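You operate a simulated robot arm through the tools that you are given. There is no shell and no other tool. Be economical: measure what you need, move in short steps, check, and stop when the job is done.

Carry out the task below with a simulated two-armed robot. There is one attempt and no reset: what you move stays moved.

TASK
Take the yellow crayon on the right end of the blue trolley and put it away on the top of the tyre bench. Fetch the grey scrap from the right end of the blue trolley and set it on top of the carton there. Set the middle shutter to ORDER. Set the left shutter to ORDER. Take the lid off the green jar and lay it down on the top of the workbench. Press the red zero key three times. Take the red pulley and leave it in the inside of the orange tray. Take the red spark plug on the top of the tyre bench and put it away on the top of the workbench. Lift the black bottle cap open. The order is free.

The check looks at the end state, three seconds after you hand in, the way a careful person would. Anything else that was tipped, shoved, dropped, spilled or broken makes it a failure. Lids that push on must go on centred and level and be pressed home; caps that screw on are set level and turned clockwise until they are tight.

THE ROBOT
Two 7-joint arms with two-finger parallel grippers on one trunk, on a base that drives. Base frame: it is fixed to the floor where the robot stands at the start and does not move with it; the origin is under the middle of the robot, x ahead of it, y to its left, z up. Units: mm, degrees, N and s.
The left shoulder is at the start at [50, 161, 1098], the right one opposite. With the tool pointing down near the work surface each hand reaches from about 220 to 680 mm from the robot's upright axis, wherever it stands, measured 20 degrees to its own side. Places, roughly: black bottle cap [1300, -1500, 1000]; carton [750, 250, 750]; green jar [-3500, 1500, 750]; inside of the orange tray (15x21 cm) [220, 2920, 900]; left shutter [-1100, 2800, 800]; middle shutter [-400, 2800, 800]; red pulley (6x6x3 cm) [-3300, 200, 900]; red spark plug (3x3x9 cm) [-3100, -2400, 900]; red zero key [-3200, 900, 900]; scrap [500, 250, 750]; top of the tyre bench [-3200, -2600, 800]; top of the workbench [-3500, 400, 800]; yellow crayon (3x3x8 cm) [600, 200, 800]. Payload 3.43 kg a hand.
The tool frame of a hand sits at the grasp point between the pads (the TCP): z along the fingers, y along the line on which they close. The tips reach 30 mm beyond it. Largest opening 94 mm; finger width 28, thickness 10; the body of the gripper, 50 by 96 mm, starts 55 mm behind the TCP.
Orientation is that of the tool frame in the base frame, as a unit quaternion [x, y, z, w]. With the fingers straight down and closing along the base's y, the tool's x points along the base's -x, its y along +y and its z along -z.

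THE INTERFACE
- The arms move only by the tool move_arm. It takes "left_moves", "right_moves" or both (then of equal length, played together; a hand with none holds still); each is a list that holds one entry, the list of rows, each a list of 7 numbers: the shift along the base's x, y, z in mm, then the turn, a rotation vector about the base's x, y, z in degrees, then the finger opening in mm, from 0 to 94. In form: [[[dx, dy, dz, ax, ay, az, jaw], ...]]. A call has 1 to 12 rows; each row shifts and turns the commanded pose from where the row before left it. Each row takes 0.2 s and may step no farther than 50 mm and 8.6 degrees from the row before; otherwise, or with a gripper value out of range, the whole call is refused. Where a pose cannot be reached the arm comes as near as it can. A force on the tool above 40 N (or 10 N above the force at the start of the call, whichever is more), or a blocked arm, ends the call early, and 0.2 s more pass. Each finger travels about 45 mm/s and halts on what it meets, pressing with about 24 N; the grip force reading is that of the motor and also rises with nothing between the fingers. The clock runs only during rows and for 0.2 s after the last one: add rows that do not move to give the fingers time. The reply holds the time, the measured pose of the TCP, the force on the tool along the base axes, the opening and the grip force, in the units named above and with some noise, with the torque about the TCP (base axes, N m) and any sound that the robot's microphone picked up.
- Cameras (640 x 400 px; columns grow to the right, rows downward): "scene" is now at [130.4, 11.1, 1232.6]; the picture's right is [0.13, -0.99, 0.00], its down [-0.45, -0.06, -0.89] and it looks along [0.88, 0.11, -0.46] (base axes); focal length 294 px, centre (320, 200). "left" rides on the left gripper at [76, -14, -102] in its tool frame; the picture's right is [0.18, 0.98, 0.00], its down [-0.75, 0.14, -0.64] and it looks along [-0.63, 0.12, 0.77] (tool axes); focal length 243 px, centre (320, 200). "right" rides on the right gripper at [76, 14, -103] in its tool frame; the picture's right is [-0.18, 0.98, 0.00], its down [-0.75, -0.14, -0.64] and it looks along [-0.63, -0.12, 0.77] (tool axes); focal length 243 px, centre (320, 200). There is no depth. A picture from a camera that has moved, and an enlarged one, comes with that camera's place and axes in the base frame and with its lens.
- get_image(camera): a new picture of that camera. It takes no simulated time.
- slide_trunk(by): slides the trunk up (or, below 0, down) by that many mm; the arms and the scene camera ride with it, the base frame stays. It gives what a move gives, with no picture.
- base_move(legs): drives the robot by 1 to 6 legs, each [ahead, left, turn to the left] in mm, mm and degrees, along the robot's own axes; the way and the turn of a leg run together, so that a leg with both is an arc; at most 1500 mm and 180 degrees a leg. The arms and the cameras ride along, it lands a little off, and it stops where it bumps. It gives what a move gives.
- pan_tilt(pan, tilt): turns the head with the scene camera to pan (to the left, within 80 degrees either way) and tilt (down, from -29 to 69), counted from straight ahead of the robot. It gives what a move gives.
- zoom(camera, box): a new picture of the part [left, top, right, bottom] of that camera's present view, enlarged. It takes no simulated time.
- sign_off(): hands the job in; it is judged then, once.

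Go step by step. Nothing tells you exact positions but the pictures and the camera data: compare them with the known pose of the tool, close in by small moves and look again before you grip or let go. The budget is 196 turns and 192 pictures, counting those below and the enlarged ones. Unless the task says otherwise, let go and move clear before handing in, and close with one line.

The tools are called after "Emit:" as name(argument=value, ...) on one line, values as JSON. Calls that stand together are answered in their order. move_arm: Moves the arms, as the interface text tells. Its arguments: {"type":"object","properties":{"left_moves":{"type":"array","items":{"type":"array","items":{"type":"array","items":{"type":"number"}}}},"right_moves":{"type":"array","items":{"type":"array","items":{"type":"array","items":{"type":"number"}}}}},"required":[]} The other tools are called the same way: slide_trunk (by) slides the trunk up or down; base_move (legs) drives the base; pan_tilt (pan, tilt) turns the head that bears the scene camera; get_image (camera) takes a picture; zoom (camera, box) takes an enlarged picture of a part of a camera's view; sign_off () hands the job in.

At the start:

```text
t: 0.0
left_eef_pos: [447.4, 374.8, 1053.6]
left_tool_rot: [0.0, 1.0, 0.0, 0.0]
left_ft_force: [0.1, 0.4, 0.9]
left_wrist_torque: [-0.04, 0.04, -0.01]
left_opening: 94.0
left_grip_force: 0.1
right_eef_pos: [403.1, -76.8, 1038.7]
right_tool_rot: [0.0, 1.0, 0.001, -0.001]
right_ft_force: [0.1, -1.1, -0.1]
right_wrist_torque: [0.01, 0.03, -0.02]
right_opening: 93.9
right_grip_force: 0.0
trunk travel left (down, up): [-125.0, 142.0]
robot x, y, heading: [-0.7, -1.5, -0.0]
head pan, tilt: [7.4, 27.1]
```

scene: 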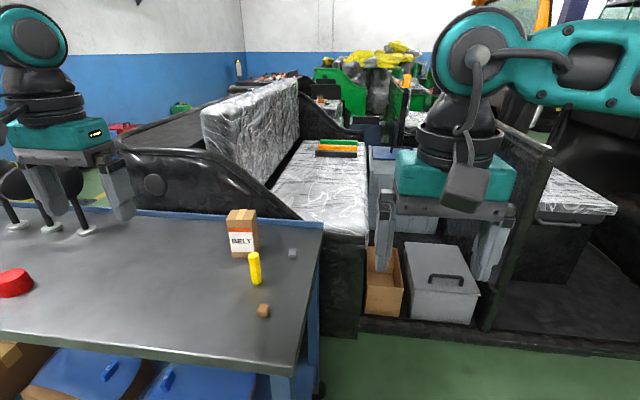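
right: 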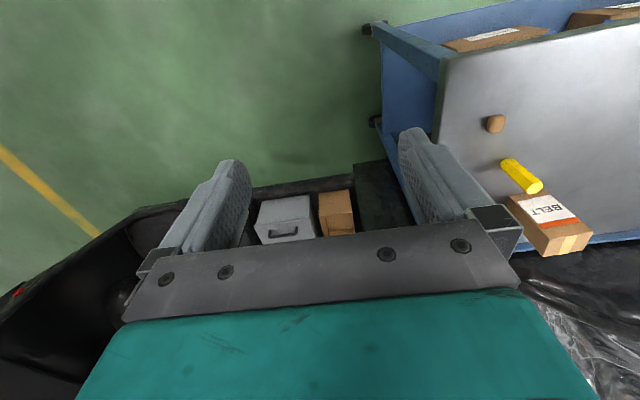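
left: 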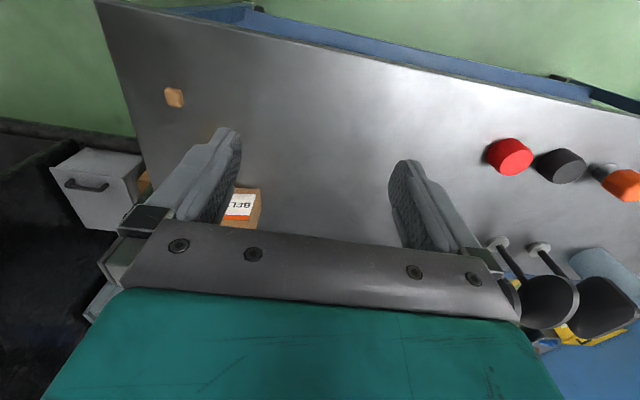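

I see the trolley ahead with the BELT carton, the yellow crayon standing and a small grey scrap plus a brown block. I'll look more closely first.

Emit:
zoom(camera="scene", box=[200, 190, 340, 340])

Emit:
pan_tilt(pan=30, tilt=40)

Emit:
get_image(camera="scene")

```text
2.67 times, centred on (270, 265) of scene
camera zoom: at [130.4, 11.1, 1232.6], right [0.13, -0.99, 0.0], down [-0.45, -0.06, -0.89], along [0.88, 0.11, -0.46], focal length 784 px, centre (453, 27)
```

zoom: 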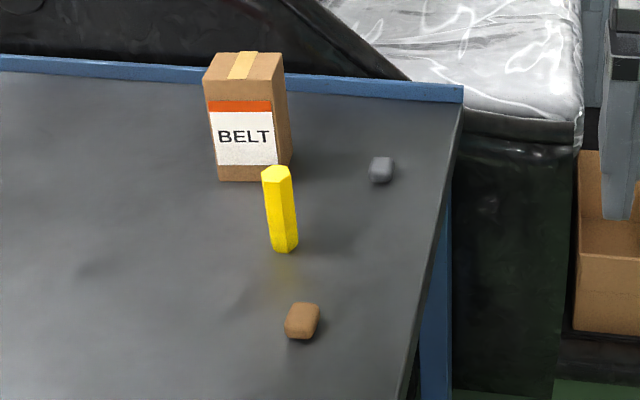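

```text
t: 0.9
left_eef_pos: [446.0, 375.2, 1052.0]
left_tool_rot: [0.0, 1.0, 0.0, 0.0]
left_ft_force: [0.1, -0.4, 1.0]
left_wrist_torque: [0.02, 0.0, -0.02]
left_opening: 93.8
left_grip_force: 0.0
right_eef_pos: [403.1, -76.0, 1038.8]
right_tool_rot: [0.0, 1.0, -0.001, 0.0]
right_ft_force: [-0.3, -0.7, 0.4]
right_wrist_torque: [-0.04, 0.0, 0.01]
right_opening: 94.2
right_grip_force: 0.0
trunk travel left (down, up): [-125.0, 142.0]
robot x, y, heading: [1.3, 0.5, 0.0]
head pan, tilt: [30.0, 40.0]
```

```text
187 pictures are left
camera scene: at [113.4, 41.7, 1212.7], right [0.5, -0.87, 0.0], down [-0.56, -0.32, -0.77], along [0.66, 0.38, -0.64], focal length 294 px, centre (320, 200)
```

scene: 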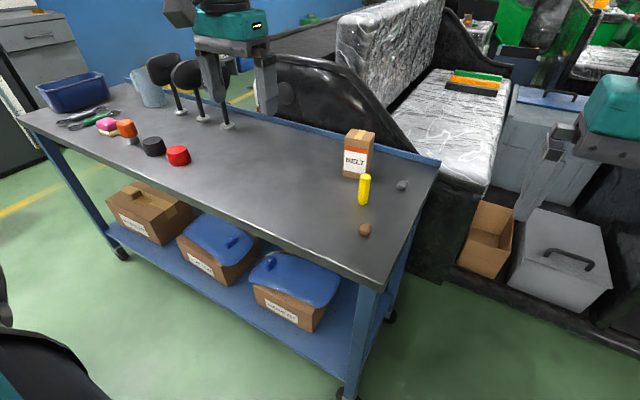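

The crayon looks to be near (600, 207), the grey scrap near (690, 147) and the carton near (700, 270), with the table at about 770. I'll drive a bit closer.

Emit:
base_move(legs=[[120, 0, 0]])

Emit:
pan_tilt(pan=18, tilt=45)

Emit:
get_image(camera="scene")

Emit:
get_image(camera="left")

```text
t: 2.1
left_eef_pos: [565.5, 374.9, 1052.8]
left_tool_rot: [0.0, 1.0, 0.001, 0.0]
left_ft_force: [-0.2, -0.6, 0.1]
left_wrist_torque: [0.03, 0.02, 0.0]
left_opening: 94.2
left_grip_force: 0.0
right_eef_pos: [521.5, -75.7, 1038.6]
right_tool_rot: [0.0, 1.0, 0.0, -0.001]
right_ft_force: [0.8, 0.2, 0.2]
right_wrist_torque: [0.01, 0.04, -0.04]
right_opening: 93.9
right_grip_force: 0.0
trunk travel left (down, up): [-125.0, 142.0]
robot x, y, heading: [116.8, 0.9, -0.1]
head pan, tilt: [30.0, 40.0]
```

```text
t: 2.8
left_eef_pos: [564.1, 374.5, 1052.9]
left_tool_rot: [-0.001, 1.0, 0.001, 0.0]
left_ft_force: [0.2, 0.6, -0.7]
left_wrist_torque: [-0.01, 0.0, 0.02]
left_opening: 93.8
left_grip_force: 0.2
right_eef_pos: [522.0, -75.4, 1038.7]
right_tool_rot: [0.0, 1.0, 0.0, 0.0]
right_ft_force: [0.0, -0.6, 1.0]
right_wrist_torque: [0.03, 0.01, 0.01]
right_opening: 94.1
right_grip_force: 0.1
trunk travel left (down, up): [-125.0, 142.0]
robot x, y, heading: [118.2, -0.1, 0.1]
head pan, tilt: [18.0, 45.0]
```

```text
186 pictures are left
camera scene: at [236.2, 24.5, 1205.4], right [0.31, -0.95, 0.0], down [-0.67, -0.22, -0.71], along [0.67, 0.22, -0.71], focal length 294 px, centre (320, 200)
```

scene: 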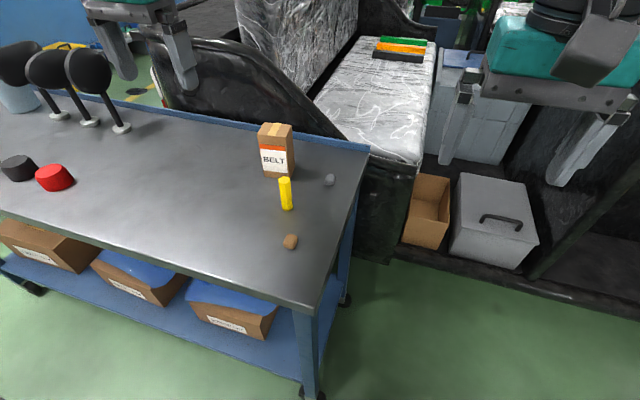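

```text
185 pictures are left
camera left: at [488.9, 362.0, 1157.3], right [-0.18, 0.98, 0.0], down [0.75, 0.14, 0.64], along [0.63, 0.12, -0.77], focal length 243 px, centre (320, 200)
```

left: 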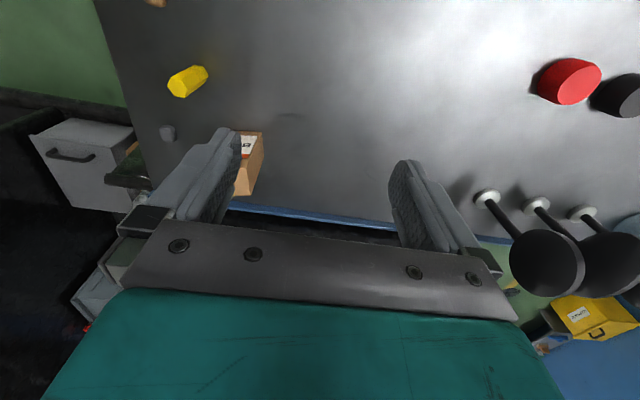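

Triangulating gives the crayon at about (600, 207) on a table near z=776, and the scrap at about (697, 153). I'm moving the left hand above the crayon.

Emit:
move_arm(left_moves=[[[9, -42, 0, 0, 0, 0, 94], [9, -42, 0, 0, 0, 0, 94], [9, -42, 0, 0, 0, 0, 94], [9, -41, 0, 0, 0, 0, 94], [0, 0, -45, 0, 0, 0, 94], [0, 0, -45, 0, 0, 0, 94], [0, 0, -30, 0, 0, 0, 94], [0, 0, 0, 0, 0, 0, 94]]])

Emit:
get_image(camera="left")

Emit:
get_image(camera="scene")

```text
t: 4.6
left_eef_pos: [599.0, 207.9, 933.3]
left_tool_rot: [0.0, 1.0, 0.0, 0.0]
left_ft_force: [0.1, 0.4, -0.4]
left_wrist_torque: [-0.02, 0.02, 0.02]
left_opening: 93.9
left_grip_force: 0.1
right_eef_pos: [522.0, -76.0, 1039.1]
right_tool_rot: [0.0, 1.0, -0.001, 0.0]
right_ft_force: [0.8, 0.2, 0.4]
right_wrist_torque: [0.0, 0.02, -0.02]
right_opening: 94.0
right_grip_force: 0.0
trunk travel left (down, up): [-125.0, 142.0]
robot x, y, heading: [121.0, 2.6, 0.1]
head pan, tilt: [18.0, 45.0]
```

```text
184 pictures are left
camera left: at [522.5, 194.2, 1037.2], right [-0.18, 0.98, 0.0], down [0.75, 0.14, 0.64], along [0.63, 0.12, -0.77], focal length 243 px, centre (320, 200)
```

left: 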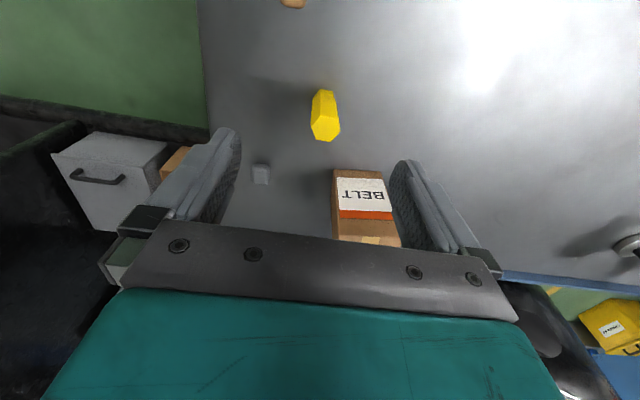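

```text
183 pictures are left
camera scene: at [236.1, 24.5, 1205.4], right [0.31, -0.95, 0.0], down [-0.67, -0.22, -0.71], along [0.67, 0.22, -0.71], focal length 294 px, centre (320, 200)
```

scene: 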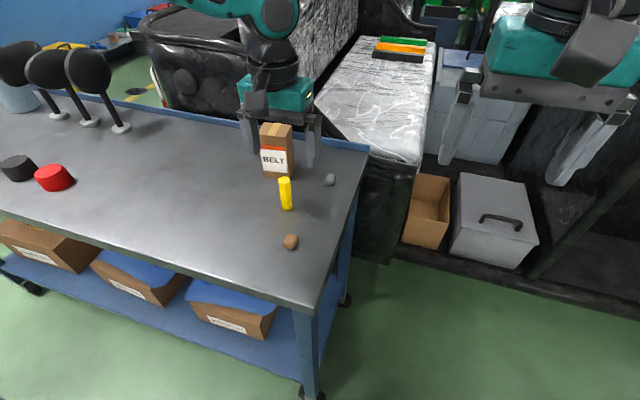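

Everything agrees: the crayon is at about (600, 210), and the carton top is at about (706, 275, 885). I'll do the scrap first, so the left hand goes above it.

Emit:
move_arm(left_moves=[[[0, 0, 40, 0, 0, 0, 94], [33, -19, 0, 0, 0, 0, 94], [33, -18, 0, 0, 0, 0, 94], [32, -18, 0, 0, 0, 0, 80], [0, 0, -45, 0, 0, 0, 70], [0, 0, -45, 0, 0, 0, 70], [0, 0, -23, 0, 0, 0, 70], [0, 0, 0, 0, 0, 0, 70]]])

Emit:
get_image(camera="left")

Emit:
get_image(camera="scene")

```text
t: 6.4
left_eef_pos: [623.0, 210.9, 877.2]
left_tool_rot: [-0.001, 1.0, 0.0, 0.0]
left_ft_force: [0.8, -0.3, -0.6]
left_wrist_torque: [0.0, -0.02, -0.01]
left_opening: 69.9
left_grip_force: 0.1
left hand out of reach, approached as far as the arm can: row 3, 4, 5, 6, 7
right_eef_pos: [520.8, -75.9, 1037.9]
right_tool_rot: [-0.001, 1.0, 0.0, 0.001]
right_ft_force: [-0.6, 0.1, -1.2]
right_wrist_torque: [-0.02, 0.01, 0.01]
right_opening: 93.9
right_grip_force: 0.1
trunk travel left (down, up): [-125.0, 142.0]
robot x, y, heading: [119.8, -2.5, 0.0]
head pan, tilt: [18.0, 45.0]
```

```text
182 pictures are left
camera left: at [546.7, 198.3, 980.7], right [-0.18, 0.98, 0.0], down [0.75, 0.14, 0.64], along [0.63, 0.12, -0.77], focal length 243 px, centre (320, 200)
```

left: 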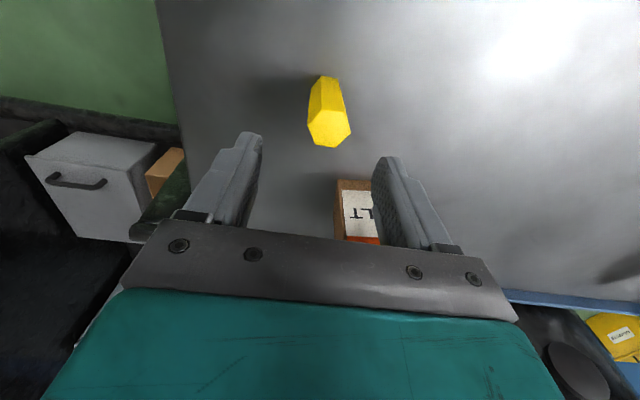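

```text
181 pictures are left
camera scene: at [236.2, 24.5, 1205.4], right [0.31, -0.95, 0.0], down [-0.67, -0.22, -0.71], along [0.67, 0.22, -0.71], focal length 294 px, centre (320, 200)
```

scene: 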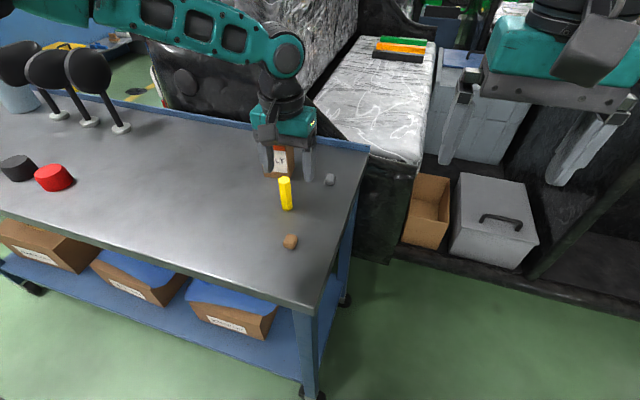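

The scrap is beyond the left arm's reach from here. I'll raise the arm clear and look at how much room the base has next to the trolley.

Emit:
move_arm(left_moves=[[[0, 0, 50, 0, 0, 0, 70], [0, 0, 50, 0, 0, 0, 94], [0, 0, 0, 0, 0, 0, 94]]])

Emit:
pan_tilt(pan=10, tilt=69)

Emit:
get_image(camera="scene")

```text
t: 7.2
left_eef_pos: [622.4, 212.9, 976.6]
left_tool_rot: [0.0, 1.0, 0.0, 0.0]
left_ft_force: [0.5, -0.4, 0.9]
left_wrist_torque: [0.01, -0.01, 0.0]
left_opening: 94.1
left_grip_force: 0.0
right_eef_pos: [522.1, -75.2, 1038.6]
right_tool_rot: [-0.001, 1.0, 0.0, 0.0]
right_ft_force: [0.3, -0.4, 0.9]
right_wrist_torque: [0.0, 0.01, -0.02]
right_opening: 94.2
right_grip_force: 0.1
trunk travel left (down, up): [-125.0, 142.0]
robot x, y, heading: [120.4, 4.9, -0.0]
head pan, tilt: [18.0, 45.0]
```

```text
t: 8.1
left_eef_pos: [622.5, 213.3, 977.0]
left_tool_rot: [0.001, 1.0, 0.0, 0.0]
left_ft_force: [-0.6, -0.5, 0.5]
left_wrist_torque: [-0.02, -0.02, 0.02]
left_opening: 94.1
left_grip_force: 0.2
right_eef_pos: [520.5, -75.7, 1038.3]
right_tool_rot: [0.0, 1.0, 0.001, 0.0]
right_ft_force: [-0.4, 0.6, -0.1]
right_wrist_torque: [-0.03, 0.03, -0.01]
right_opening: 94.1
right_grip_force: 0.1
trunk travel left (down, up): [-125.0, 142.0]
robot x, y, heading: [118.6, -1.5, 0.0]
head pan, tilt: [10.0, 68.8]
```

```text
180 pictures are left
camera scene: at [213.9, 9.1, 1176.5], right [0.17, -0.98, 0.0], down [-0.92, -0.16, -0.36], along [0.36, 0.06, -0.93], focal length 294 px, centre (320, 200)
```

scene: 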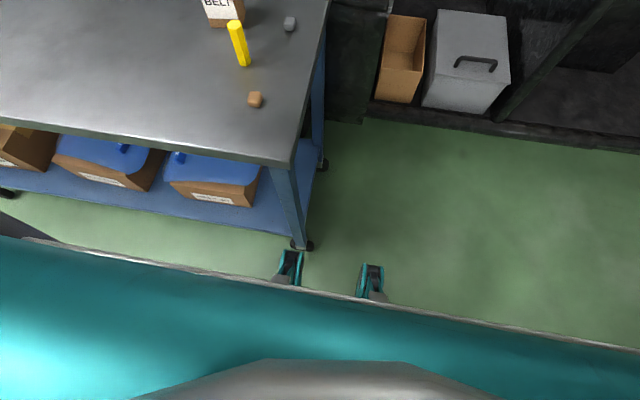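

The base front is about 250 mm ahead of the axis, and the trolley leg stands at about (470, 134). I'll sidestep right and then go ahead along the trolley's right side.

Emit:
base_move(legs=[[0, -140, 0], [160, 0, 0]])

Emit:
pan_tilt(pan=30, tilt=50)

Emit:
get_image(camera="scene")

Emit:
get_image(camera="left")

```text
t: 10.9
left_eef_pos: [731.3, 69.0, 976.5]
left_tool_rot: [-0.002, 1.0, 0.001, -0.001]
left_ft_force: [0.2, 0.3, -0.7]
left_wrist_torque: [0.0, -0.01, 0.04]
left_opening: 93.8
left_grip_force: 0.0
right_eef_pos: [633.0, -219.1, 1039.3]
right_tool_rot: [-0.003, 1.0, 0.0, 0.0]
right_ft_force: [-1.3, 0.2, -0.4]
right_wrist_torque: [0.02, -0.01, -0.02]
right_opening: 94.1
right_grip_force: 0.1
trunk travel left (down, up): [-125.0, 142.0]
robot x, y, heading: [228.5, -144.1, 0.2]
head pan, tilt: [10.0, 68.8]
stopped in leg 2: the robot was blocked; the commanded pose is now the measured one
```

```text
t: 11.7
left_eef_pos: [732.6, 69.1, 975.1]
left_tool_rot: [-0.004, 1.0, 0.001, -0.001]
left_ft_force: [-0.6, -1.1, 0.6]
left_wrist_torque: [-0.03, 0.0, 0.0]
left_opening: 94.0
left_grip_force: 0.1
right_eef_pos: [632.0, -219.1, 1038.5]
right_tool_rot: [-0.002, 1.0, 0.0, -0.001]
right_ft_force: [-0.2, -0.3, 0.4]
right_wrist_torque: [-0.01, 0.03, 0.0]
right_opening: 94.0
right_grip_force: 0.2
trunk travel left (down, up): [-125.0, 142.0]
robot x, y, heading: [225.2, -148.7, 0.4]
head pan, tilt: [30.0, 50.0]
```

```text
179 pictures are left
camera scene: at [335.7, -108.0, 1198.4], right [0.5, -0.86, 0.0], down [-0.66, -0.39, -0.64], along [0.56, 0.32, -0.77], focal length 294 px, centre (320, 200)
```

scene: 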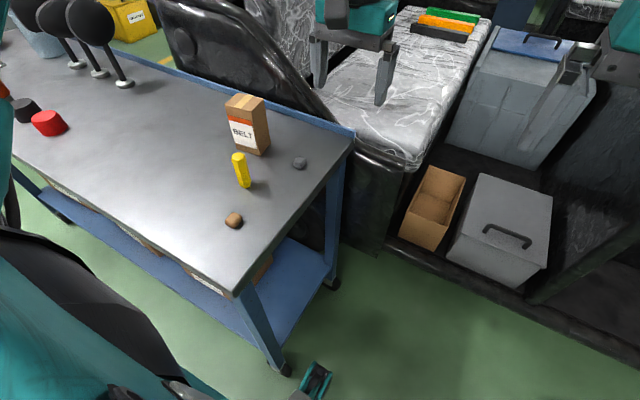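

```text
178 pictures are left
camera left: at [656.2, 55.9, 1079.4], right [-0.19, 0.98, 0.0], down [0.75, 0.15, 0.64], along [0.63, 0.12, -0.77], focal length 243 px, centre (320, 200)
```

left: 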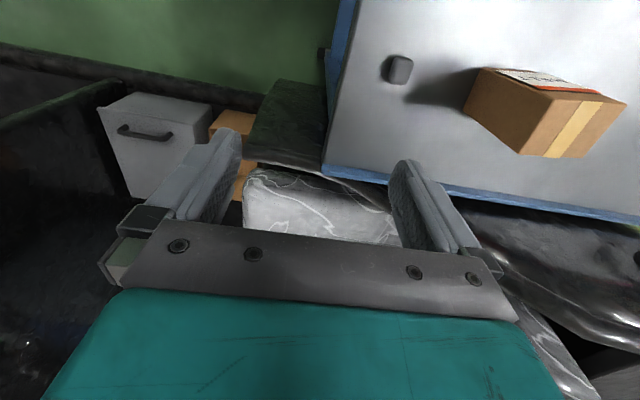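

The base stopped at x≈225 and nothing was displaced. The arm reaches farther low down relative to the shoulder, so I'll raise the trunk before going to the scrap.

Emit:
slide_trunk(by=140)

Emit:
move_arm(left_moves=[[[-8, 41, -25, 0, 0, 0, 94], [-8, 41, -30, 0, 0, 0, 80], [-16, 0, -50, 0, 0, 0, 70], [0, 0, -50, 0, 0, 0, 70], [0, 0, -50, 0, 0, 0, 70], [0, 0, -40, 0, 0, 0, 70], [0, 0, 0, 0, 0, 0, 70]]])

Emit:
get_image(camera="left")

```text
t: 13.4
left_eef_pos: [733.2, 69.7, 1115.5]
left_tool_rot: [-0.004, 1.0, 0.0, -0.001]
left_ft_force: [0.1, -0.8, 0.0]
left_wrist_torque: [0.0, -0.01, 0.0]
left_opening: 93.9
left_grip_force: 0.0
right_eef_pos: [631.5, -219.2, 1178.9]
right_tool_rot: [-0.002, 1.0, 0.0, 0.0]
right_ft_force: [0.1, -0.4, -0.4]
right_wrist_torque: [-0.03, 0.01, 0.03]
right_opening: 93.7
right_grip_force: 0.0
trunk travel left (down, up): [-265.0, 2.0]
robot x, y, heading: [231.7, -146.4, 0.2]
head pan, tilt: [30.0, 50.0]
```

```text
refused: row 2 steps farther than a row can; nothing moved
```

```text
177 pictures are left
camera left: at [656.3, 55.9, 1219.3], right [-0.19, 0.98, 0.0], down [0.75, 0.15, 0.64], along [0.63, 0.12, -0.77], focal length 243 px, centre (320, 200)
```

left: 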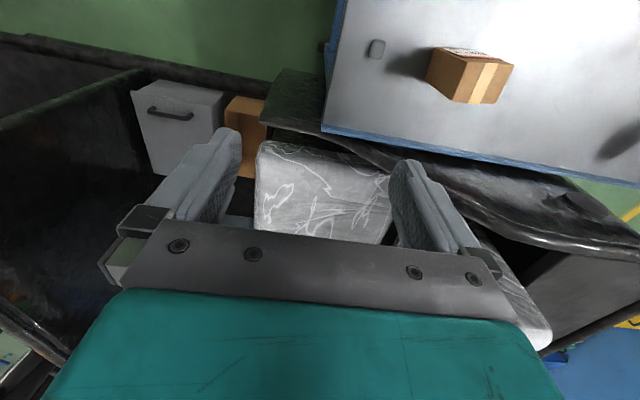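

The trunk is up. I'll resend the approach to the scrap in shorter steps.

Emit:
move_arm(left_moves=[[[-8, 28, -35, 0, 0, 0, 94], [-8, 27, -35, 0, 0, 0, 80], [-17, 27, -35, 0, 0, 0, 70], [0, 0, -50, 0, 0, 0, 70], [0, 0, -50, 0, 0, 0, 70], [0, 0, -40, 0, 0, 0, 70], [0, 0, 0, 0, 0, 0, 70]]])

Emit:
get_image(camera="left")

```text
t: 15.0
left_eef_pos: [679.9, 159.8, 898.7]
left_tool_rot: [-0.003, 1.0, 0.0, 0.0]
left_ft_force: [-0.4, 0.5, -0.6]
left_wrist_torque: [0.01, 0.03, -0.01]
left_opening: 70.2
left_grip_force: 0.1
left hand out of reach, approached as far as the arm can: row 5, 6
right_eef_pos: [631.5, -220.0, 1178.3]
right_tool_rot: [-0.003, 1.0, 0.0, 0.0]
right_ft_force: [1.6, 0.6, 0.6]
right_wrist_torque: [0.01, -0.03, 0.0]
right_opening: 94.0
right_grip_force: 0.1
trunk travel left (down, up): [-265.0, 2.0]
robot x, y, heading: [229.2, -147.2, 0.2]
head pan, tilt: [30.0, 50.0]
```

```text
176 pictures are left
camera left: at [603.9, 146.3, 1001.9], right [-0.19, 0.98, 0.0], down [0.75, 0.15, 0.64], along [0.63, 0.12, -0.77], focal length 243 px, centre (320, 200)
```

left: 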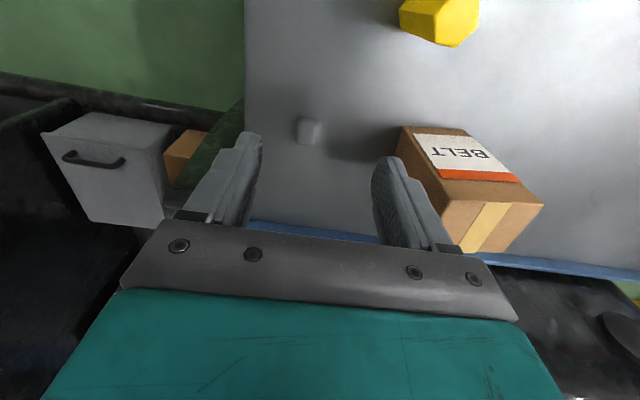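

The arm is still short, so I'll get the base closer: hand up, sidestep right, then ahead.

Emit:
move_arm(left_moves=[[[-10, 0, 45, 0, 0, 0, 94], [-10, 0, 45, 0, 0, 0, 94], [-10, 0, 45, 0, 0, 0, 94], [0, 0, 0, 0, 0, 0, 94]]])

Emit:
base_move(legs=[[-20, -90, 0], [200, 0, 0]])

Emit:
get_image(camera="scene")

Emit:
get_image(camera="left")

```text
t: 16.0
left_eef_pos: [650.2, 163.6, 1033.3]
left_tool_rot: [-0.003, 1.0, 0.001, 0.0]
left_ft_force: [-0.8, -1.1, 0.1]
left_wrist_torque: [0.02, 0.02, -0.03]
left_opening: 94.2
left_grip_force: 0.1
right_eef_pos: [633.1, -219.5, 1178.4]
right_tool_rot: [-0.003, 1.0, 0.0, -0.001]
right_ft_force: [0.4, 0.5, -0.4]
right_wrist_torque: [0.06, 0.02, -0.02]
right_opening: 94.1
right_grip_force: 0.1
trunk travel left (down, up): [-265.0, 2.0]
robot x, y, heading: [227.0, -144.8, 0.3]
head pan, tilt: [30.0, 50.0]
```

```text
t: 18.6
left_eef_pos: [829.4, 72.8, 1030.4]
left_tool_rot: [-0.002, 1.0, 0.0, -0.001]
left_ft_force: [0.7, 0.4, -0.4]
left_wrist_torque: [0.02, 0.01, -0.01]
left_opening: 94.0
left_grip_force: 0.1
right_eef_pos: [810.9, -309.3, 1178.4]
right_tool_rot: [-0.001, 1.0, 0.001, -0.001]
right_ft_force: [0.9, -0.4, 1.2]
right_wrist_torque: [0.0, 0.03, -0.03]
right_opening: 93.9
right_grip_force: 0.1
trunk travel left (down, up): [-265.0, 2.0]
robot x, y, heading: [407.3, -235.3, 0.2]
head pan, tilt: [30.0, 50.0]
```

```text
175 pictures are left
camera scene: at [514.3, -197.3, 1338.4], right [0.5, -0.86, 0.0], down [-0.66, -0.38, -0.64], along [0.56, 0.32, -0.77], focal length 294 px, centre (320, 200)
```

scene: 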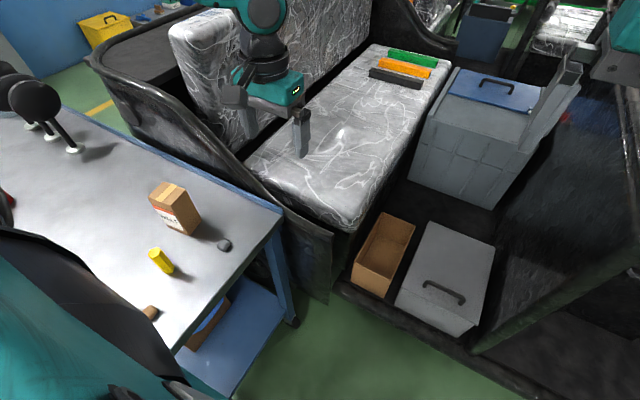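

```text
174 pictures are left
camera left: at [752.9, 59.6, 1136.0], right [-0.19, 0.98, 0.0], down [0.75, 0.14, 0.64], along [0.63, 0.12, -0.77], focal length 243 px, centre (320, 200)
```

left: 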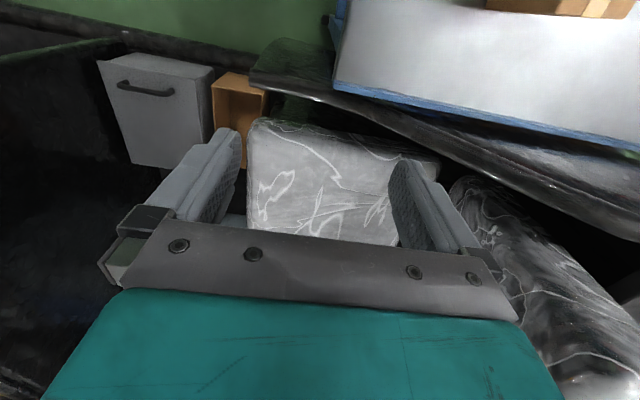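

The base is now at (407, -235). I'll swing the left hand back over the scrap and lower the trunk a bit.

Emit:
move_arm(left_moves=[[[-43, 20, 0, 0, 0, 0, 94], [-43, 20, 0, 0, 0, 0, 80], [-43, 21, 0, 0, 0, 0, 70], [0, 20, -40, 0, 0, 0, 70], [0, 0, -45, 0, 0, 0, 70], [0, 0, -45, 0, 0, 0, 70], [0, 0, -30, 0, 0, 0, 70], [0, 0, 0, 0, 0, 0, 70]]])

Emit:
get_image(camera="left")

```text
t: 20.4
left_eef_pos: [700.9, 154.0, 872.2]
left_tool_rot: [-0.003, 1.0, 0.001, 0.0]
left_ft_force: [-0.6, 0.4, -0.4]
left_wrist_torque: [0.0, 0.02, 0.0]
left_opening: 69.8
left_grip_force: 0.0
right_eef_pos: [809.3, -309.7, 1178.6]
right_tool_rot: [-0.002, 1.0, 0.0, -0.001]
right_ft_force: [0.4, 0.0, 0.5]
right_wrist_torque: [-0.04, 0.0, -0.02]
right_opening: 94.2
right_grip_force: 0.2
trunk travel left (down, up): [-265.0, 2.0]
robot x, y, heading: [407.1, -234.3, 0.4]
head pan, tilt: [30.0, 50.0]
```

```text
173 pictures are left
camera left: at [623.7, 140.9, 976.1], right [-0.19, 0.98, 0.0], down [0.75, 0.14, 0.64], along [0.63, 0.12, -0.77], focal length 243 px, centre (320, 200)
```

left: 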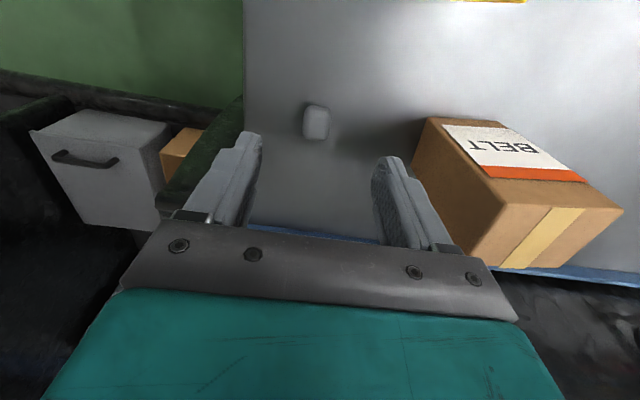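

The scrap sits under the TCP. I'll descend until the tips are just above the table.

Emit:
move_arm(left_moves=[[[0, 0, -30, 0, 0, 0, 60], [0, 0, -28, 0, 0, 0, 60], [0, 0, 0, 0, 0, 0, 60]]])

Emit:
get_image(camera="left")

```text
t: 21.2
left_eef_pos: [699.3, 152.6, 814.7]
left_tool_rot: [-0.003, 1.0, 0.001, 0.0]
left_ft_force: [0.0, 0.0, -0.3]
left_wrist_torque: [0.0, 0.0, -0.02]
left_opening: 60.1
left_grip_force: 0.1
right_eef_pos: [809.3, -309.3, 1178.1]
right_tool_rot: [-0.002, 1.0, 0.0, 0.0]
right_ft_force: [-0.1, 0.5, -0.1]
right_wrist_torque: [-0.03, -0.02, 0.01]
right_opening: 94.2
right_grip_force: 0.0
trunk travel left (down, up): [-265.0, 2.0]
robot x, y, heading: [410.8, -236.5, 0.4]
head pan, tilt: [30.0, 50.0]
```

```text
172 pictures are left
camera left: at [623.5, 140.2, 918.4], right [-0.19, 0.98, 0.0], down [0.75, 0.14, 0.64], along [0.63, 0.12, -0.77], focal length 243 px, centre (320, 200)
```

left: 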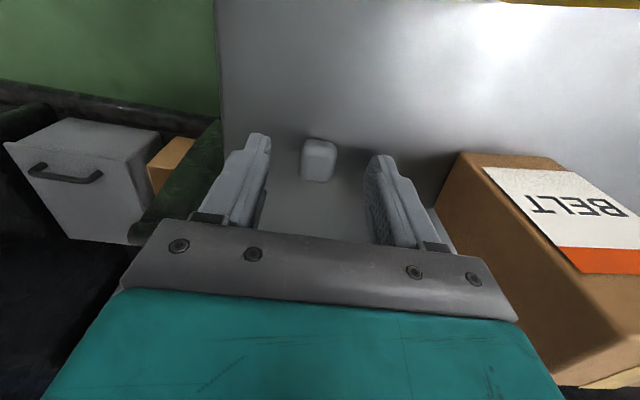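

The scrap is centred at tip level, so I'll go a touch lower and close.

Emit:
move_arm(left_moves=[[[0, 0, -4, 0, 0, 0, 60], [0, 0, 0, 0, 0, 0, 40], [0, 0, 0, 0, 0, 0, 20], [0, 0, 0, 0, 0, 0, 10], [0, 0, 0, 0, 0, 0, 10], [0, 0, 0, 0, 0, 0, 10], [0, 0, 0, 0, 0, 0, 10], [0, 0, 45, 0, 0, 0, 10], [0, 0, 45, 0, 0, 0, 10], [0, 0, 45, 0, 0, 0, 10], [0, 0, 0, 0, 0, 0, 10]]])

Emit:
get_image(camera="left")

```text
t: 23.6
left_eef_pos: [700.8, 153.7, 944.7]
left_tool_rot: [-0.003, 1.0, 0.0, -0.001]
left_ft_force: [-0.5, -0.4, -0.4]
left_wrist_torque: [-0.02, 0.0, -0.01]
left_opening: 17.7
left_grip_force: 24.1
right_eef_pos: [811.0, -309.6, 1179.5]
right_tool_rot: [-0.002, 1.0, 0.0, 0.0]
right_ft_force: [0.5, -0.1, 0.3]
right_wrist_torque: [-0.03, -0.02, -0.01]
right_opening: 93.9
right_grip_force: 0.0
trunk travel left (down, up): [-265.0, 2.0]
robot x, y, heading: [410.0, -236.6, -0.1]
head pan, tilt: [30.0, 50.0]
```

```text
171 pictures are left
camera left: at [624.9, 139.9, 1048.8], right [-0.19, 0.98, 0.0], down [0.75, 0.14, 0.64], along [0.63, 0.12, -0.77], focal length 243 px, centre (320, 200)
```

left: 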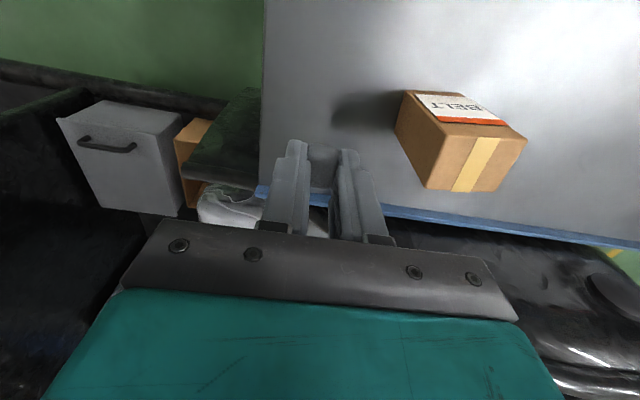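

Held, with a 17.7 mm opening. I'm moving over the carton top.

Emit:
move_arm(left_moves=[[[0, 42, 0, 0, 0, 0, 10], [0, 42, 0, 0, 0, 0, 10], [1, 42, 0, 0, 0, 0, 10], [0, 0, 0, 0, 0, 0, 10]]])

Emit:
get_image(camera="left")

Emit:
zoom(camera="scene", box=[100, 120, 300, 245])

```text
t: 24.6
left_eef_pos: [701.8, 282.0, 947.1]
left_tool_rot: [-0.002, 1.0, 0.001, 0.0]
left_ft_force: [0.5, -0.4, -0.5]
left_wrist_torque: [0.01, 0.0, 0.01]
left_opening: 17.8
left_grip_force: 23.9
right_eef_pos: [810.1, -309.0, 1178.2]
right_tool_rot: [-0.001, 1.0, 0.0, 0.0]
right_ft_force: [0.1, -0.1, 0.2]
right_wrist_torque: [0.0, 0.02, 0.0]
right_opening: 93.9
right_grip_force: 0.0
trunk travel left (down, up): [-265.0, 2.0]
robot x, y, heading: [405.5, -233.7, 0.3]
head pan, tilt: [30.0, 50.0]
```

```text
170 pictures are left
camera left: at [626.0, 267.8, 1051.2], right [-0.19, 0.98, 0.0], down [0.75, 0.14, 0.64], along [0.63, 0.12, -0.77], focal length 243 px, centre (320, 200)
```

left: 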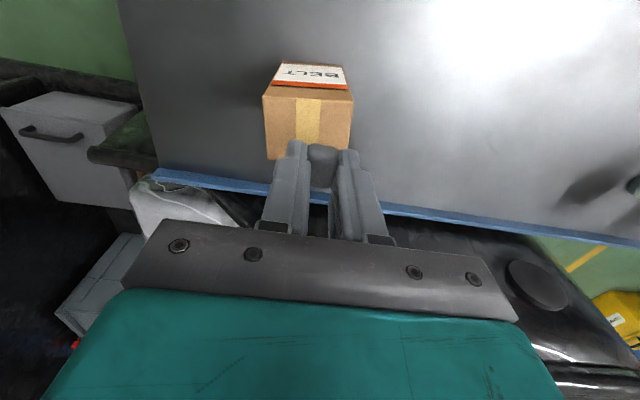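

```text
3.20 times, centred on (200, 182) of scene
camera zoom: at [513.6, -197.5, 1338.5], right [0.5, -0.87, 0.0], down [-0.66, -0.38, -0.64], along [0.56, 0.32, -0.77], focal length 941 px, centre (704, 256)
```

zoom: 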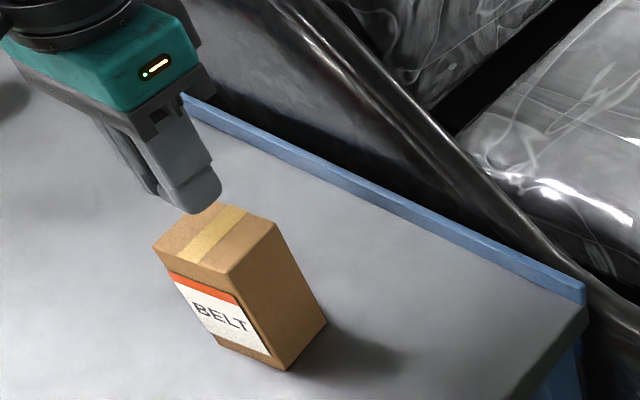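

The carton top centre comes out near (706, 271, 880). I'll align and lower carefully.

Emit:
move_arm(left_moves=[[[4, -11, 0, 0, 0, 0, 10], [0, 0, -15, 0, 0, 0, 10], [0, 0, -12, 0, 0, 0, 10], [0, 0, 0, 0, 0, 0, 10]]])

Emit:
zoom(camera="scene", box=[120, 140, 220, 245])

Emit:
zoom(camera="left", box=[220, 60, 420, 220])

```text
t: 25.6
left_eef_pos: [704.7, 271.5, 919.7]
left_tool_rot: [-0.003, 1.0, 0.001, 0.001]
left_ft_force: [-0.4, 0.1, 8.5]
left_wrist_torque: [-0.04, 0.03, 0.02]
left_opening: 17.7
left_grip_force: 24.3
right_eef_pos: [809.4, -310.6, 1178.7]
right_tool_rot: [-0.001, 1.0, 0.0, 0.0]
right_ft_force: [-0.2, -0.3, -0.3]
right_wrist_torque: [-0.01, -0.01, -0.03]
right_opening: 94.3
right_grip_force: 0.1
trunk travel left (down, up): [-265.0, 2.0]
robot x, y, heading: [407.8, -235.6, 0.3]
head pan, tilt: [30.0, 50.0]
```

```text
3.81 times, centred on (170, 192) of scene
camera zoom: at [513.1, -198.0, 1338.7], right [0.5, -0.86, 0.0], down [-0.66, -0.38, -0.64], along [0.56, 0.32, -0.77], focal length 1120 px, centre (891, 229)
```

zoom: 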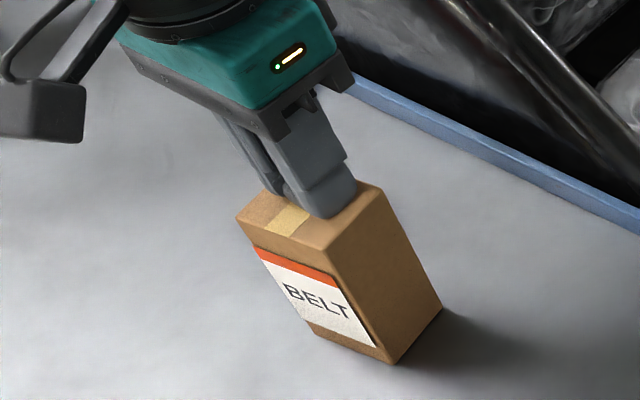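

```text
2.50 times, centred on (320, 140) of left
camera zoom: at [628.9, 256.8, 1023.6], right [-0.19, 0.98, 0.0], down [0.75, 0.14, 0.64], along [0.63, 0.12, -0.77], focal length 606 px, centre (320, 350)
```

zoom: 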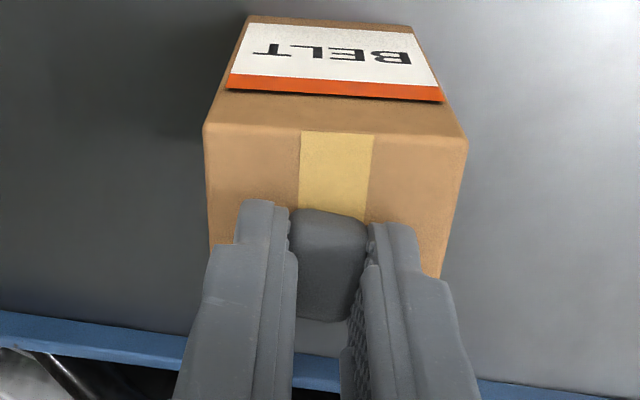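

It's in contact on the carton. I'll release and lift.

Emit:
move_arm(left_moves=[[[0, 0, 0.5, 0, 0, 0, 24], [0, 0, 0, 0, 0, 0, 32], [0, 0, 0, 0, 0, 0, 40], [0, 0, 0, 0, 0, 0, 40], [0, 0, 35, 0, 0, 0, 40], [0, 0, 45, 0, 0, 0, 60], [0, 0, 0, 0, 0, 0, 94], [0, 0, 0, 0, 0, 0, 94]]])

Emit:
get_image(camera="left")

```text
t: 27.4
left_eef_pos: [703.6, 269.6, 999.7]
left_tool_rot: [-0.003, 1.0, 0.0, -0.001]
left_ft_force: [0.4, -0.2, 0.0]
left_wrist_torque: [0.0, 0.02, -0.04]
left_opening: 93.9
left_grip_force: 0.1
right_eef_pos: [809.4, -308.6, 1178.9]
right_tool_rot: [-0.001, 1.0, 0.0, 0.0]
right_ft_force: [-0.1, 0.5, 0.0]
right_wrist_torque: [-0.02, 0.01, 0.01]
right_opening: 93.7
right_grip_force: 0.2
trunk travel left (down, up): [-265.0, 2.0]
robot x, y, heading: [411.8, -235.1, 0.1]
head pan, tilt: [30.0, 50.0]
```

```text
166 pictures are left
camera left: at [626.9, 257.0, 1103.2], right [-0.19, 0.98, 0.0], down [0.75, 0.14, 0.64], along [0.63, 0.12, -0.77], focal length 243 px, centre (320, 200)
```

left: 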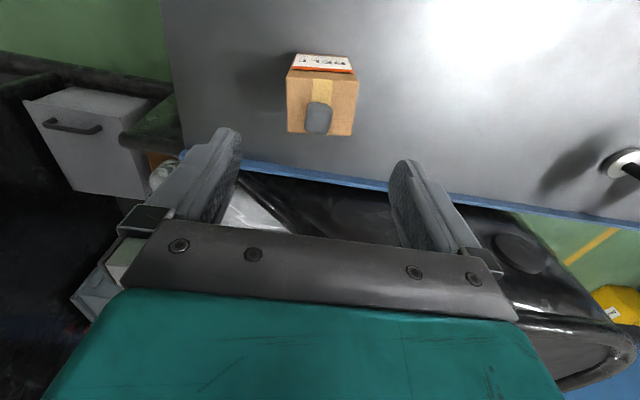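

The scrap sits on the carton. Next is the crayon at (600, 209).

Emit:
move_arm(left_moves=[[[-35, -20, 0, 0, 0, 0, 94], [-35, -20, 0, 0, 0, 0, 94], [-34, -21, 0, 0, 0, 0, 94], [0, 0, -40, 0, 0, 0, 94], [0, 0, -35, 0, 0, 0, 94], [0, 0, 0, 0, 0, 0, 80]]])

Emit:
get_image(camera="left")

```text
t: 28.8
left_eef_pos: [600.1, 210.7, 923.6]
left_tool_rot: [-0.002, 1.0, 0.0, -0.001]
left_ft_force: [0.3, -0.4, -0.3]
left_wrist_torque: [0.07, -0.03, 0.02]
left_opening: 80.1
left_grip_force: 0.0
right_eef_pos: [808.9, -310.1, 1178.9]
right_tool_rot: [-0.003, 1.0, 0.001, 0.0]
right_ft_force: [0.7, -0.1, 0.3]
right_wrist_torque: [0.0, -0.01, -0.01]
right_opening: 94.0
right_grip_force: 0.0
trunk travel left (down, up): [-265.0, 2.0]
robot x, y, heading: [406.9, -235.8, 0.2]
head pan, tilt: [30.0, 50.0]
```

```text
165 pictures are left
camera left: at [524.0, 197.3, 1027.8], right [-0.19, 0.98, 0.0], down [0.75, 0.14, 0.64], along [0.63, 0.12, -0.77], focal length 243 px, centre (320, 200)
```

left: 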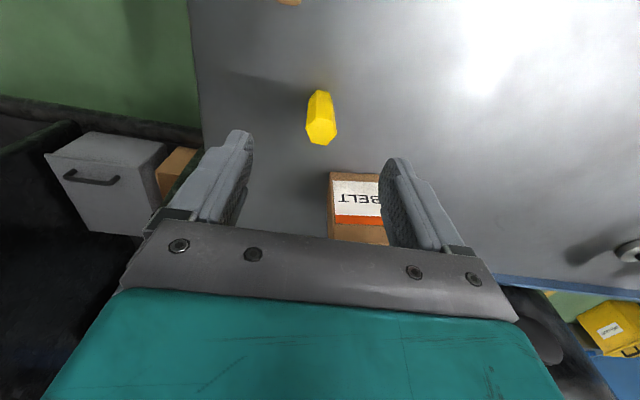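

Aligned. I'll descend and grip the crayon.

Emit:
move_arm(left_moves=[[[0, 0, -45, 0, 0, 0, 80], [0, 0, -45, 0, 0, 0, 80], [0, 0, -6, 0, 0, 0, 70], [0, 0, 0, 0, 0, 0, 50], [0, 0, 0, 0, 0, 0, 30], [0, 0, 0, 0, 0, 0, 10], [0, 0, 0, 0, 0, 0, 10], [0, 0, 0, 0, 0, 0, 10], [0, 0, 0, 0, 0, 0, 10], [0, 0, 40, 0, 0, 0, 10], [0, 0, 45, 0, 0, 0, 10], [0, 0, 45, 0, 0, 0, 10]]])

Emit:
get_image(camera="left")

```text
t: 31.4
left_eef_pos: [597.5, 207.3, 955.7]
left_tool_rot: [-0.002, 1.0, 0.0, 0.0]
left_ft_force: [-0.5, -1.0, 0.3]
left_wrist_torque: [0.07, 0.02, 0.0]
left_opening: 23.2
left_grip_force: 24.0
right_eef_pos: [809.6, -310.7, 1178.6]
right_tool_rot: [-0.001, 1.0, 0.0, 0.0]
right_ft_force: [-0.2, 0.0, 0.2]
right_wrist_torque: [0.03, 0.0, 0.01]
right_opening: 94.2
right_grip_force: 0.1
trunk travel left (down, up): [-265.0, 2.0]
robot x, y, heading: [405.3, -236.5, 0.1]
head pan, tilt: [30.0, 50.0]
```

```text
164 pictures are left
camera left: at [522.5, 193.5, 1060.0], right [-0.19, 0.98, 0.0], down [0.75, 0.14, 0.64], along [0.63, 0.12, -0.77], focal length 243 px, centre (320, 200)
```

left: 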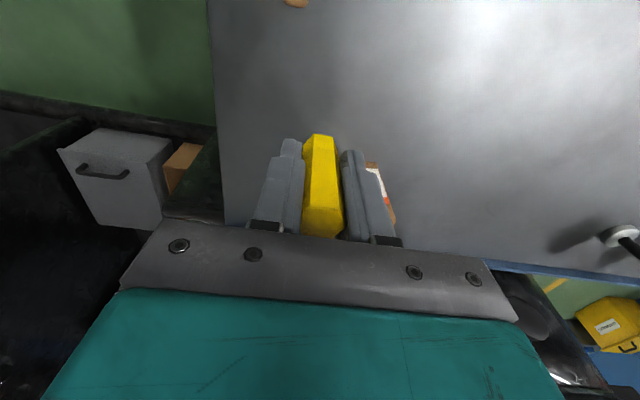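

The crayon is held. Now I'll look to the right for the black bottle cap.

Emit:
move_arm(left_moves=[[[0, 0, 45, 0, 0, 0, 10], [0, 0, 45, 0, 0, 0, 10]]])

Emit:
pan_tilt(pan=-50, tilt=20)

Emit:
get_image(camera="scene")

```text
t: 32.0
left_eef_pos: [596.8, 207.7, 1043.5]
left_tool_rot: [-0.003, 1.0, 0.001, -0.001]
left_ft_force: [-0.8, -0.1, 0.1]
left_wrist_torque: [0.0, 0.04, -0.03]
left_opening: 23.3
left_grip_force: 23.6
right_eef_pos: [810.0, -309.3, 1178.7]
right_tool_rot: [-0.002, 1.0, 0.0, 0.0]
right_ft_force: [-1.5, 0.3, 0.3]
right_wrist_torque: [0.0, 0.0, -0.01]
right_opening: 94.2
right_grip_force: 0.0
trunk travel left (down, up): [-265.0, 2.0]
robot x, y, heading: [406.2, -237.1, -0.3]
head pan, tilt: [30.0, 50.0]
```

```text
t: 33.5
left_eef_pos: [597.6, 208.3, 1044.2]
left_tool_rot: [-0.002, 1.0, 0.0, 0.0]
left_ft_force: [-0.5, 0.0, -0.5]
left_wrist_torque: [0.01, 0.0, 0.0]
left_opening: 23.0
left_grip_force: 23.9
right_eef_pos: [810.2, -310.1, 1178.0]
right_tool_rot: [-0.001, 1.0, 0.0, 0.0]
right_ft_force: [-0.3, 0.3, -0.1]
right_wrist_torque: [0.0, 0.03, -0.03]
right_opening: 93.7
right_grip_force: 0.1
trunk travel left (down, up): [-265.0, 2.0]
robot x, y, heading: [408.7, -234.2, -0.1]
head pan, tilt: [-50.0, 20.0]
```

```text
163 pictures are left
camera scene: at [507.0, -307.0, 1384.0], right [-0.76, -0.64, 0.0], down [-0.22, 0.26, -0.94], along [0.61, -0.72, -0.34], focal length 294 px, centre (320, 200)
```

scene: 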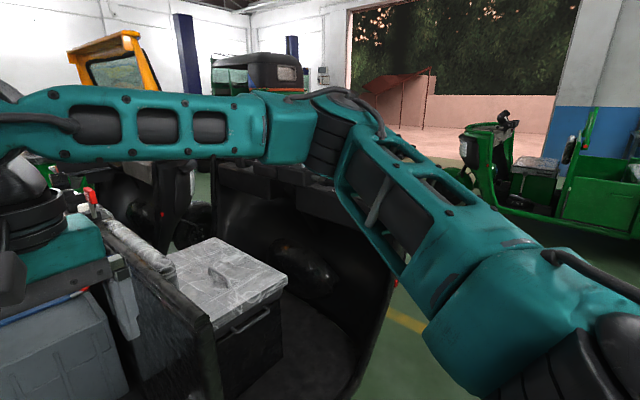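

The cap is hidden behind the arm. I'll back out, turn to the right and look again.

Emit:
base_move(legs=[[-320, 0, 0], [0, 0, -55]])

Emit:
pan_tilt(pan=0, tilt=15)

Emit:
get_image(camera="scene")

```text
t: 38.2
left_eef_pos: [562.1, -151.2, 1045.0]
left_tool_rot: [0.473, 0.881, 0.0, -0.001]
left_ft_force: [0.6, -0.1, -0.4]
left_wrist_torque: [0.05, -0.03, 0.01]
left_opening: 23.2
left_grip_force: 24.5
right_eef_pos: [245.8, -612.4, 1177.3]
right_tool_rot: [0.473, 0.881, -0.001, 0.0]
right_ft_force: [-0.4, 0.2, -0.4]
right_wrist_torque: [0.02, 0.01, 0.01]
right_opening: 94.3
right_grip_force: 0.1
trunk travel left (down, up): [-265.0, 2.0]
robot x, y, heading: [87.1, -235.1, -56.9]
head pan, tilt: [-50.0, 20.0]
```

```text
t: 39.4
left_eef_pos: [562.3, -150.2, 1045.2]
left_tool_rot: [0.472, 0.882, 0.0, 0.0]
left_ft_force: [-0.2, 0.2, -0.4]
left_wrist_torque: [-0.01, 0.04, -0.02]
left_opening: 23.4
left_grip_force: 23.8
right_eef_pos: [246.0, -611.9, 1178.2]
right_tool_rot: [0.473, 0.881, 0.0, 0.0]
right_ft_force: [-0.2, -1.0, 0.0]
right_wrist_torque: [-0.01, -0.03, -0.04]
right_opening: 93.9
right_grip_force: 0.1
trunk travel left (down, up): [-265.0, 2.0]
robot x, y, heading: [89.4, -237.0, -56.6]
head pan, tilt: [0.0, 15.0]
```

```text
162 pictures are left
camera scene: at [160.1, -347.8, 1392.2], right [-0.84, -0.55, 0.0], down [-0.14, 0.22, -0.97], along [0.53, -0.81, -0.26], focal length 294 px, centre (320, 200)
```

scene: 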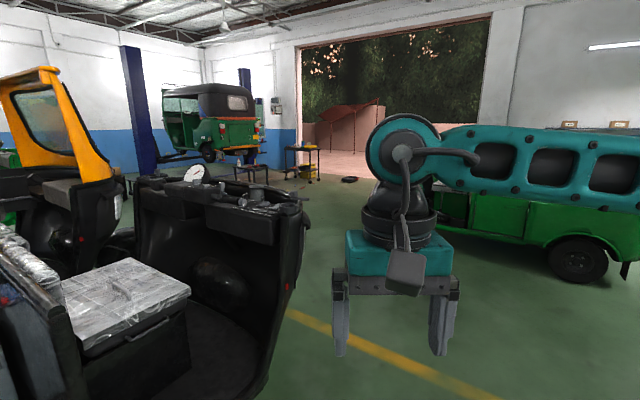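

The black vehicle's front panel has items on its top. I'll zoom in there.

Emit:
zoom(camera="scene", box=[130, 150, 320, 260])

```text
3.37 times, centred on (225, 205) of scene
camera zoom: at [160.1, -347.8, 1392.2], right [-0.84, -0.55, 0.0], down [-0.14, 0.22, -0.97], along [0.53, -0.81, -0.26], focal length 991 px, centre (640, 183)
```

zoom: 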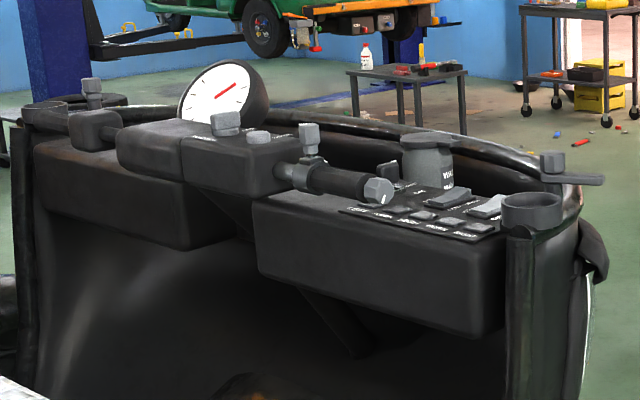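

The washer bottle stands on the vehicle's dash at about (1300, -1480, 1000). I'll drive round to the dash's near end on open floor and face it.

Emit:
base_move(legs=[[1400, -260, 0], [0, 0, 56.6]])

Emit:
pan_tilt(pan=0, tilt=30)

Emit:
get_image(camera="scene")

```text
t: 45.2
left_eef_pos: [1050.2, -1320.7, 1044.2]
left_tool_rot: [0.478, 0.878, 0.005, -0.009]
left_ft_force: [-0.2, -3.5, 3.5]
left_wrist_torque: [-0.19, 0.08, 0.05]
left_opening: 27.6
left_grip_force: 23.8
right_eef_pos: [732.7, -1781.7, 1177.0]
right_tool_rot: [0.478, 0.878, 0.0, 0.0]
right_ft_force: [-0.7, -0.4, 0.3]
right_wrist_torque: [0.0, -0.03, -0.01]
right_opening: 93.9
right_grip_force: 0.1
trunk travel left (down, up): [-265.0, 2.0]
robot x, y, heading: [577.8, -1400.5, -57.3]
head pan, tilt: [0.0, 15.0]
stopped in leg 1: the force on the tool passed its limit at 60 N (the readings are from after the stop); the commanded pose is now the measured one
```

```text
t: 46.0
left_eef_pos: [1051.4, -1320.7, 1044.9]
left_tool_rot: [0.478, 0.879, 0.005, -0.007]
left_ft_force: [-0.7, -3.9, 5.0]
left_wrist_torque: [-0.23, 0.08, 0.07]
left_opening: 27.4
left_grip_force: 23.8
right_eef_pos: [731.2, -1782.3, 1178.9]
right_tool_rot: [0.478, 0.878, 0.0, 0.0]
right_ft_force: [0.5, -0.2, 0.7]
right_wrist_torque: [0.02, -0.01, 0.01]
right_opening: 94.4
right_grip_force: 0.0
trunk travel left (down, up): [-265.0, 2.0]
robot x, y, heading: [577.0, -1402.6, -57.4]
head pan, tilt: [0.0, 30.0]
```

```text
160 pictures are left
camera scene: at [646.9, -1513.0, 1368.0], right [-0.84, -0.54, 0.0], down [-0.27, 0.42, -0.87], along [0.47, -0.73, -0.5], focal length 294 px, centre (320, 200)
```

scene: 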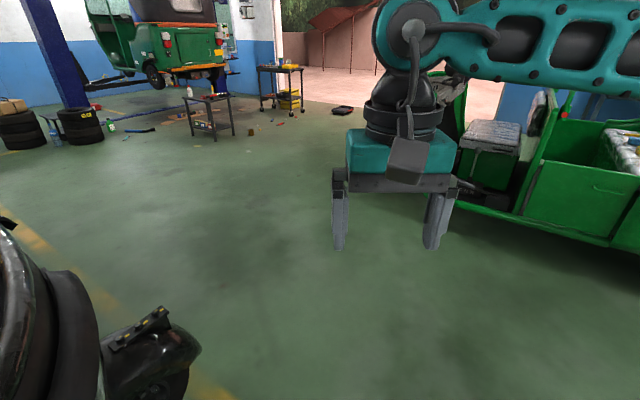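

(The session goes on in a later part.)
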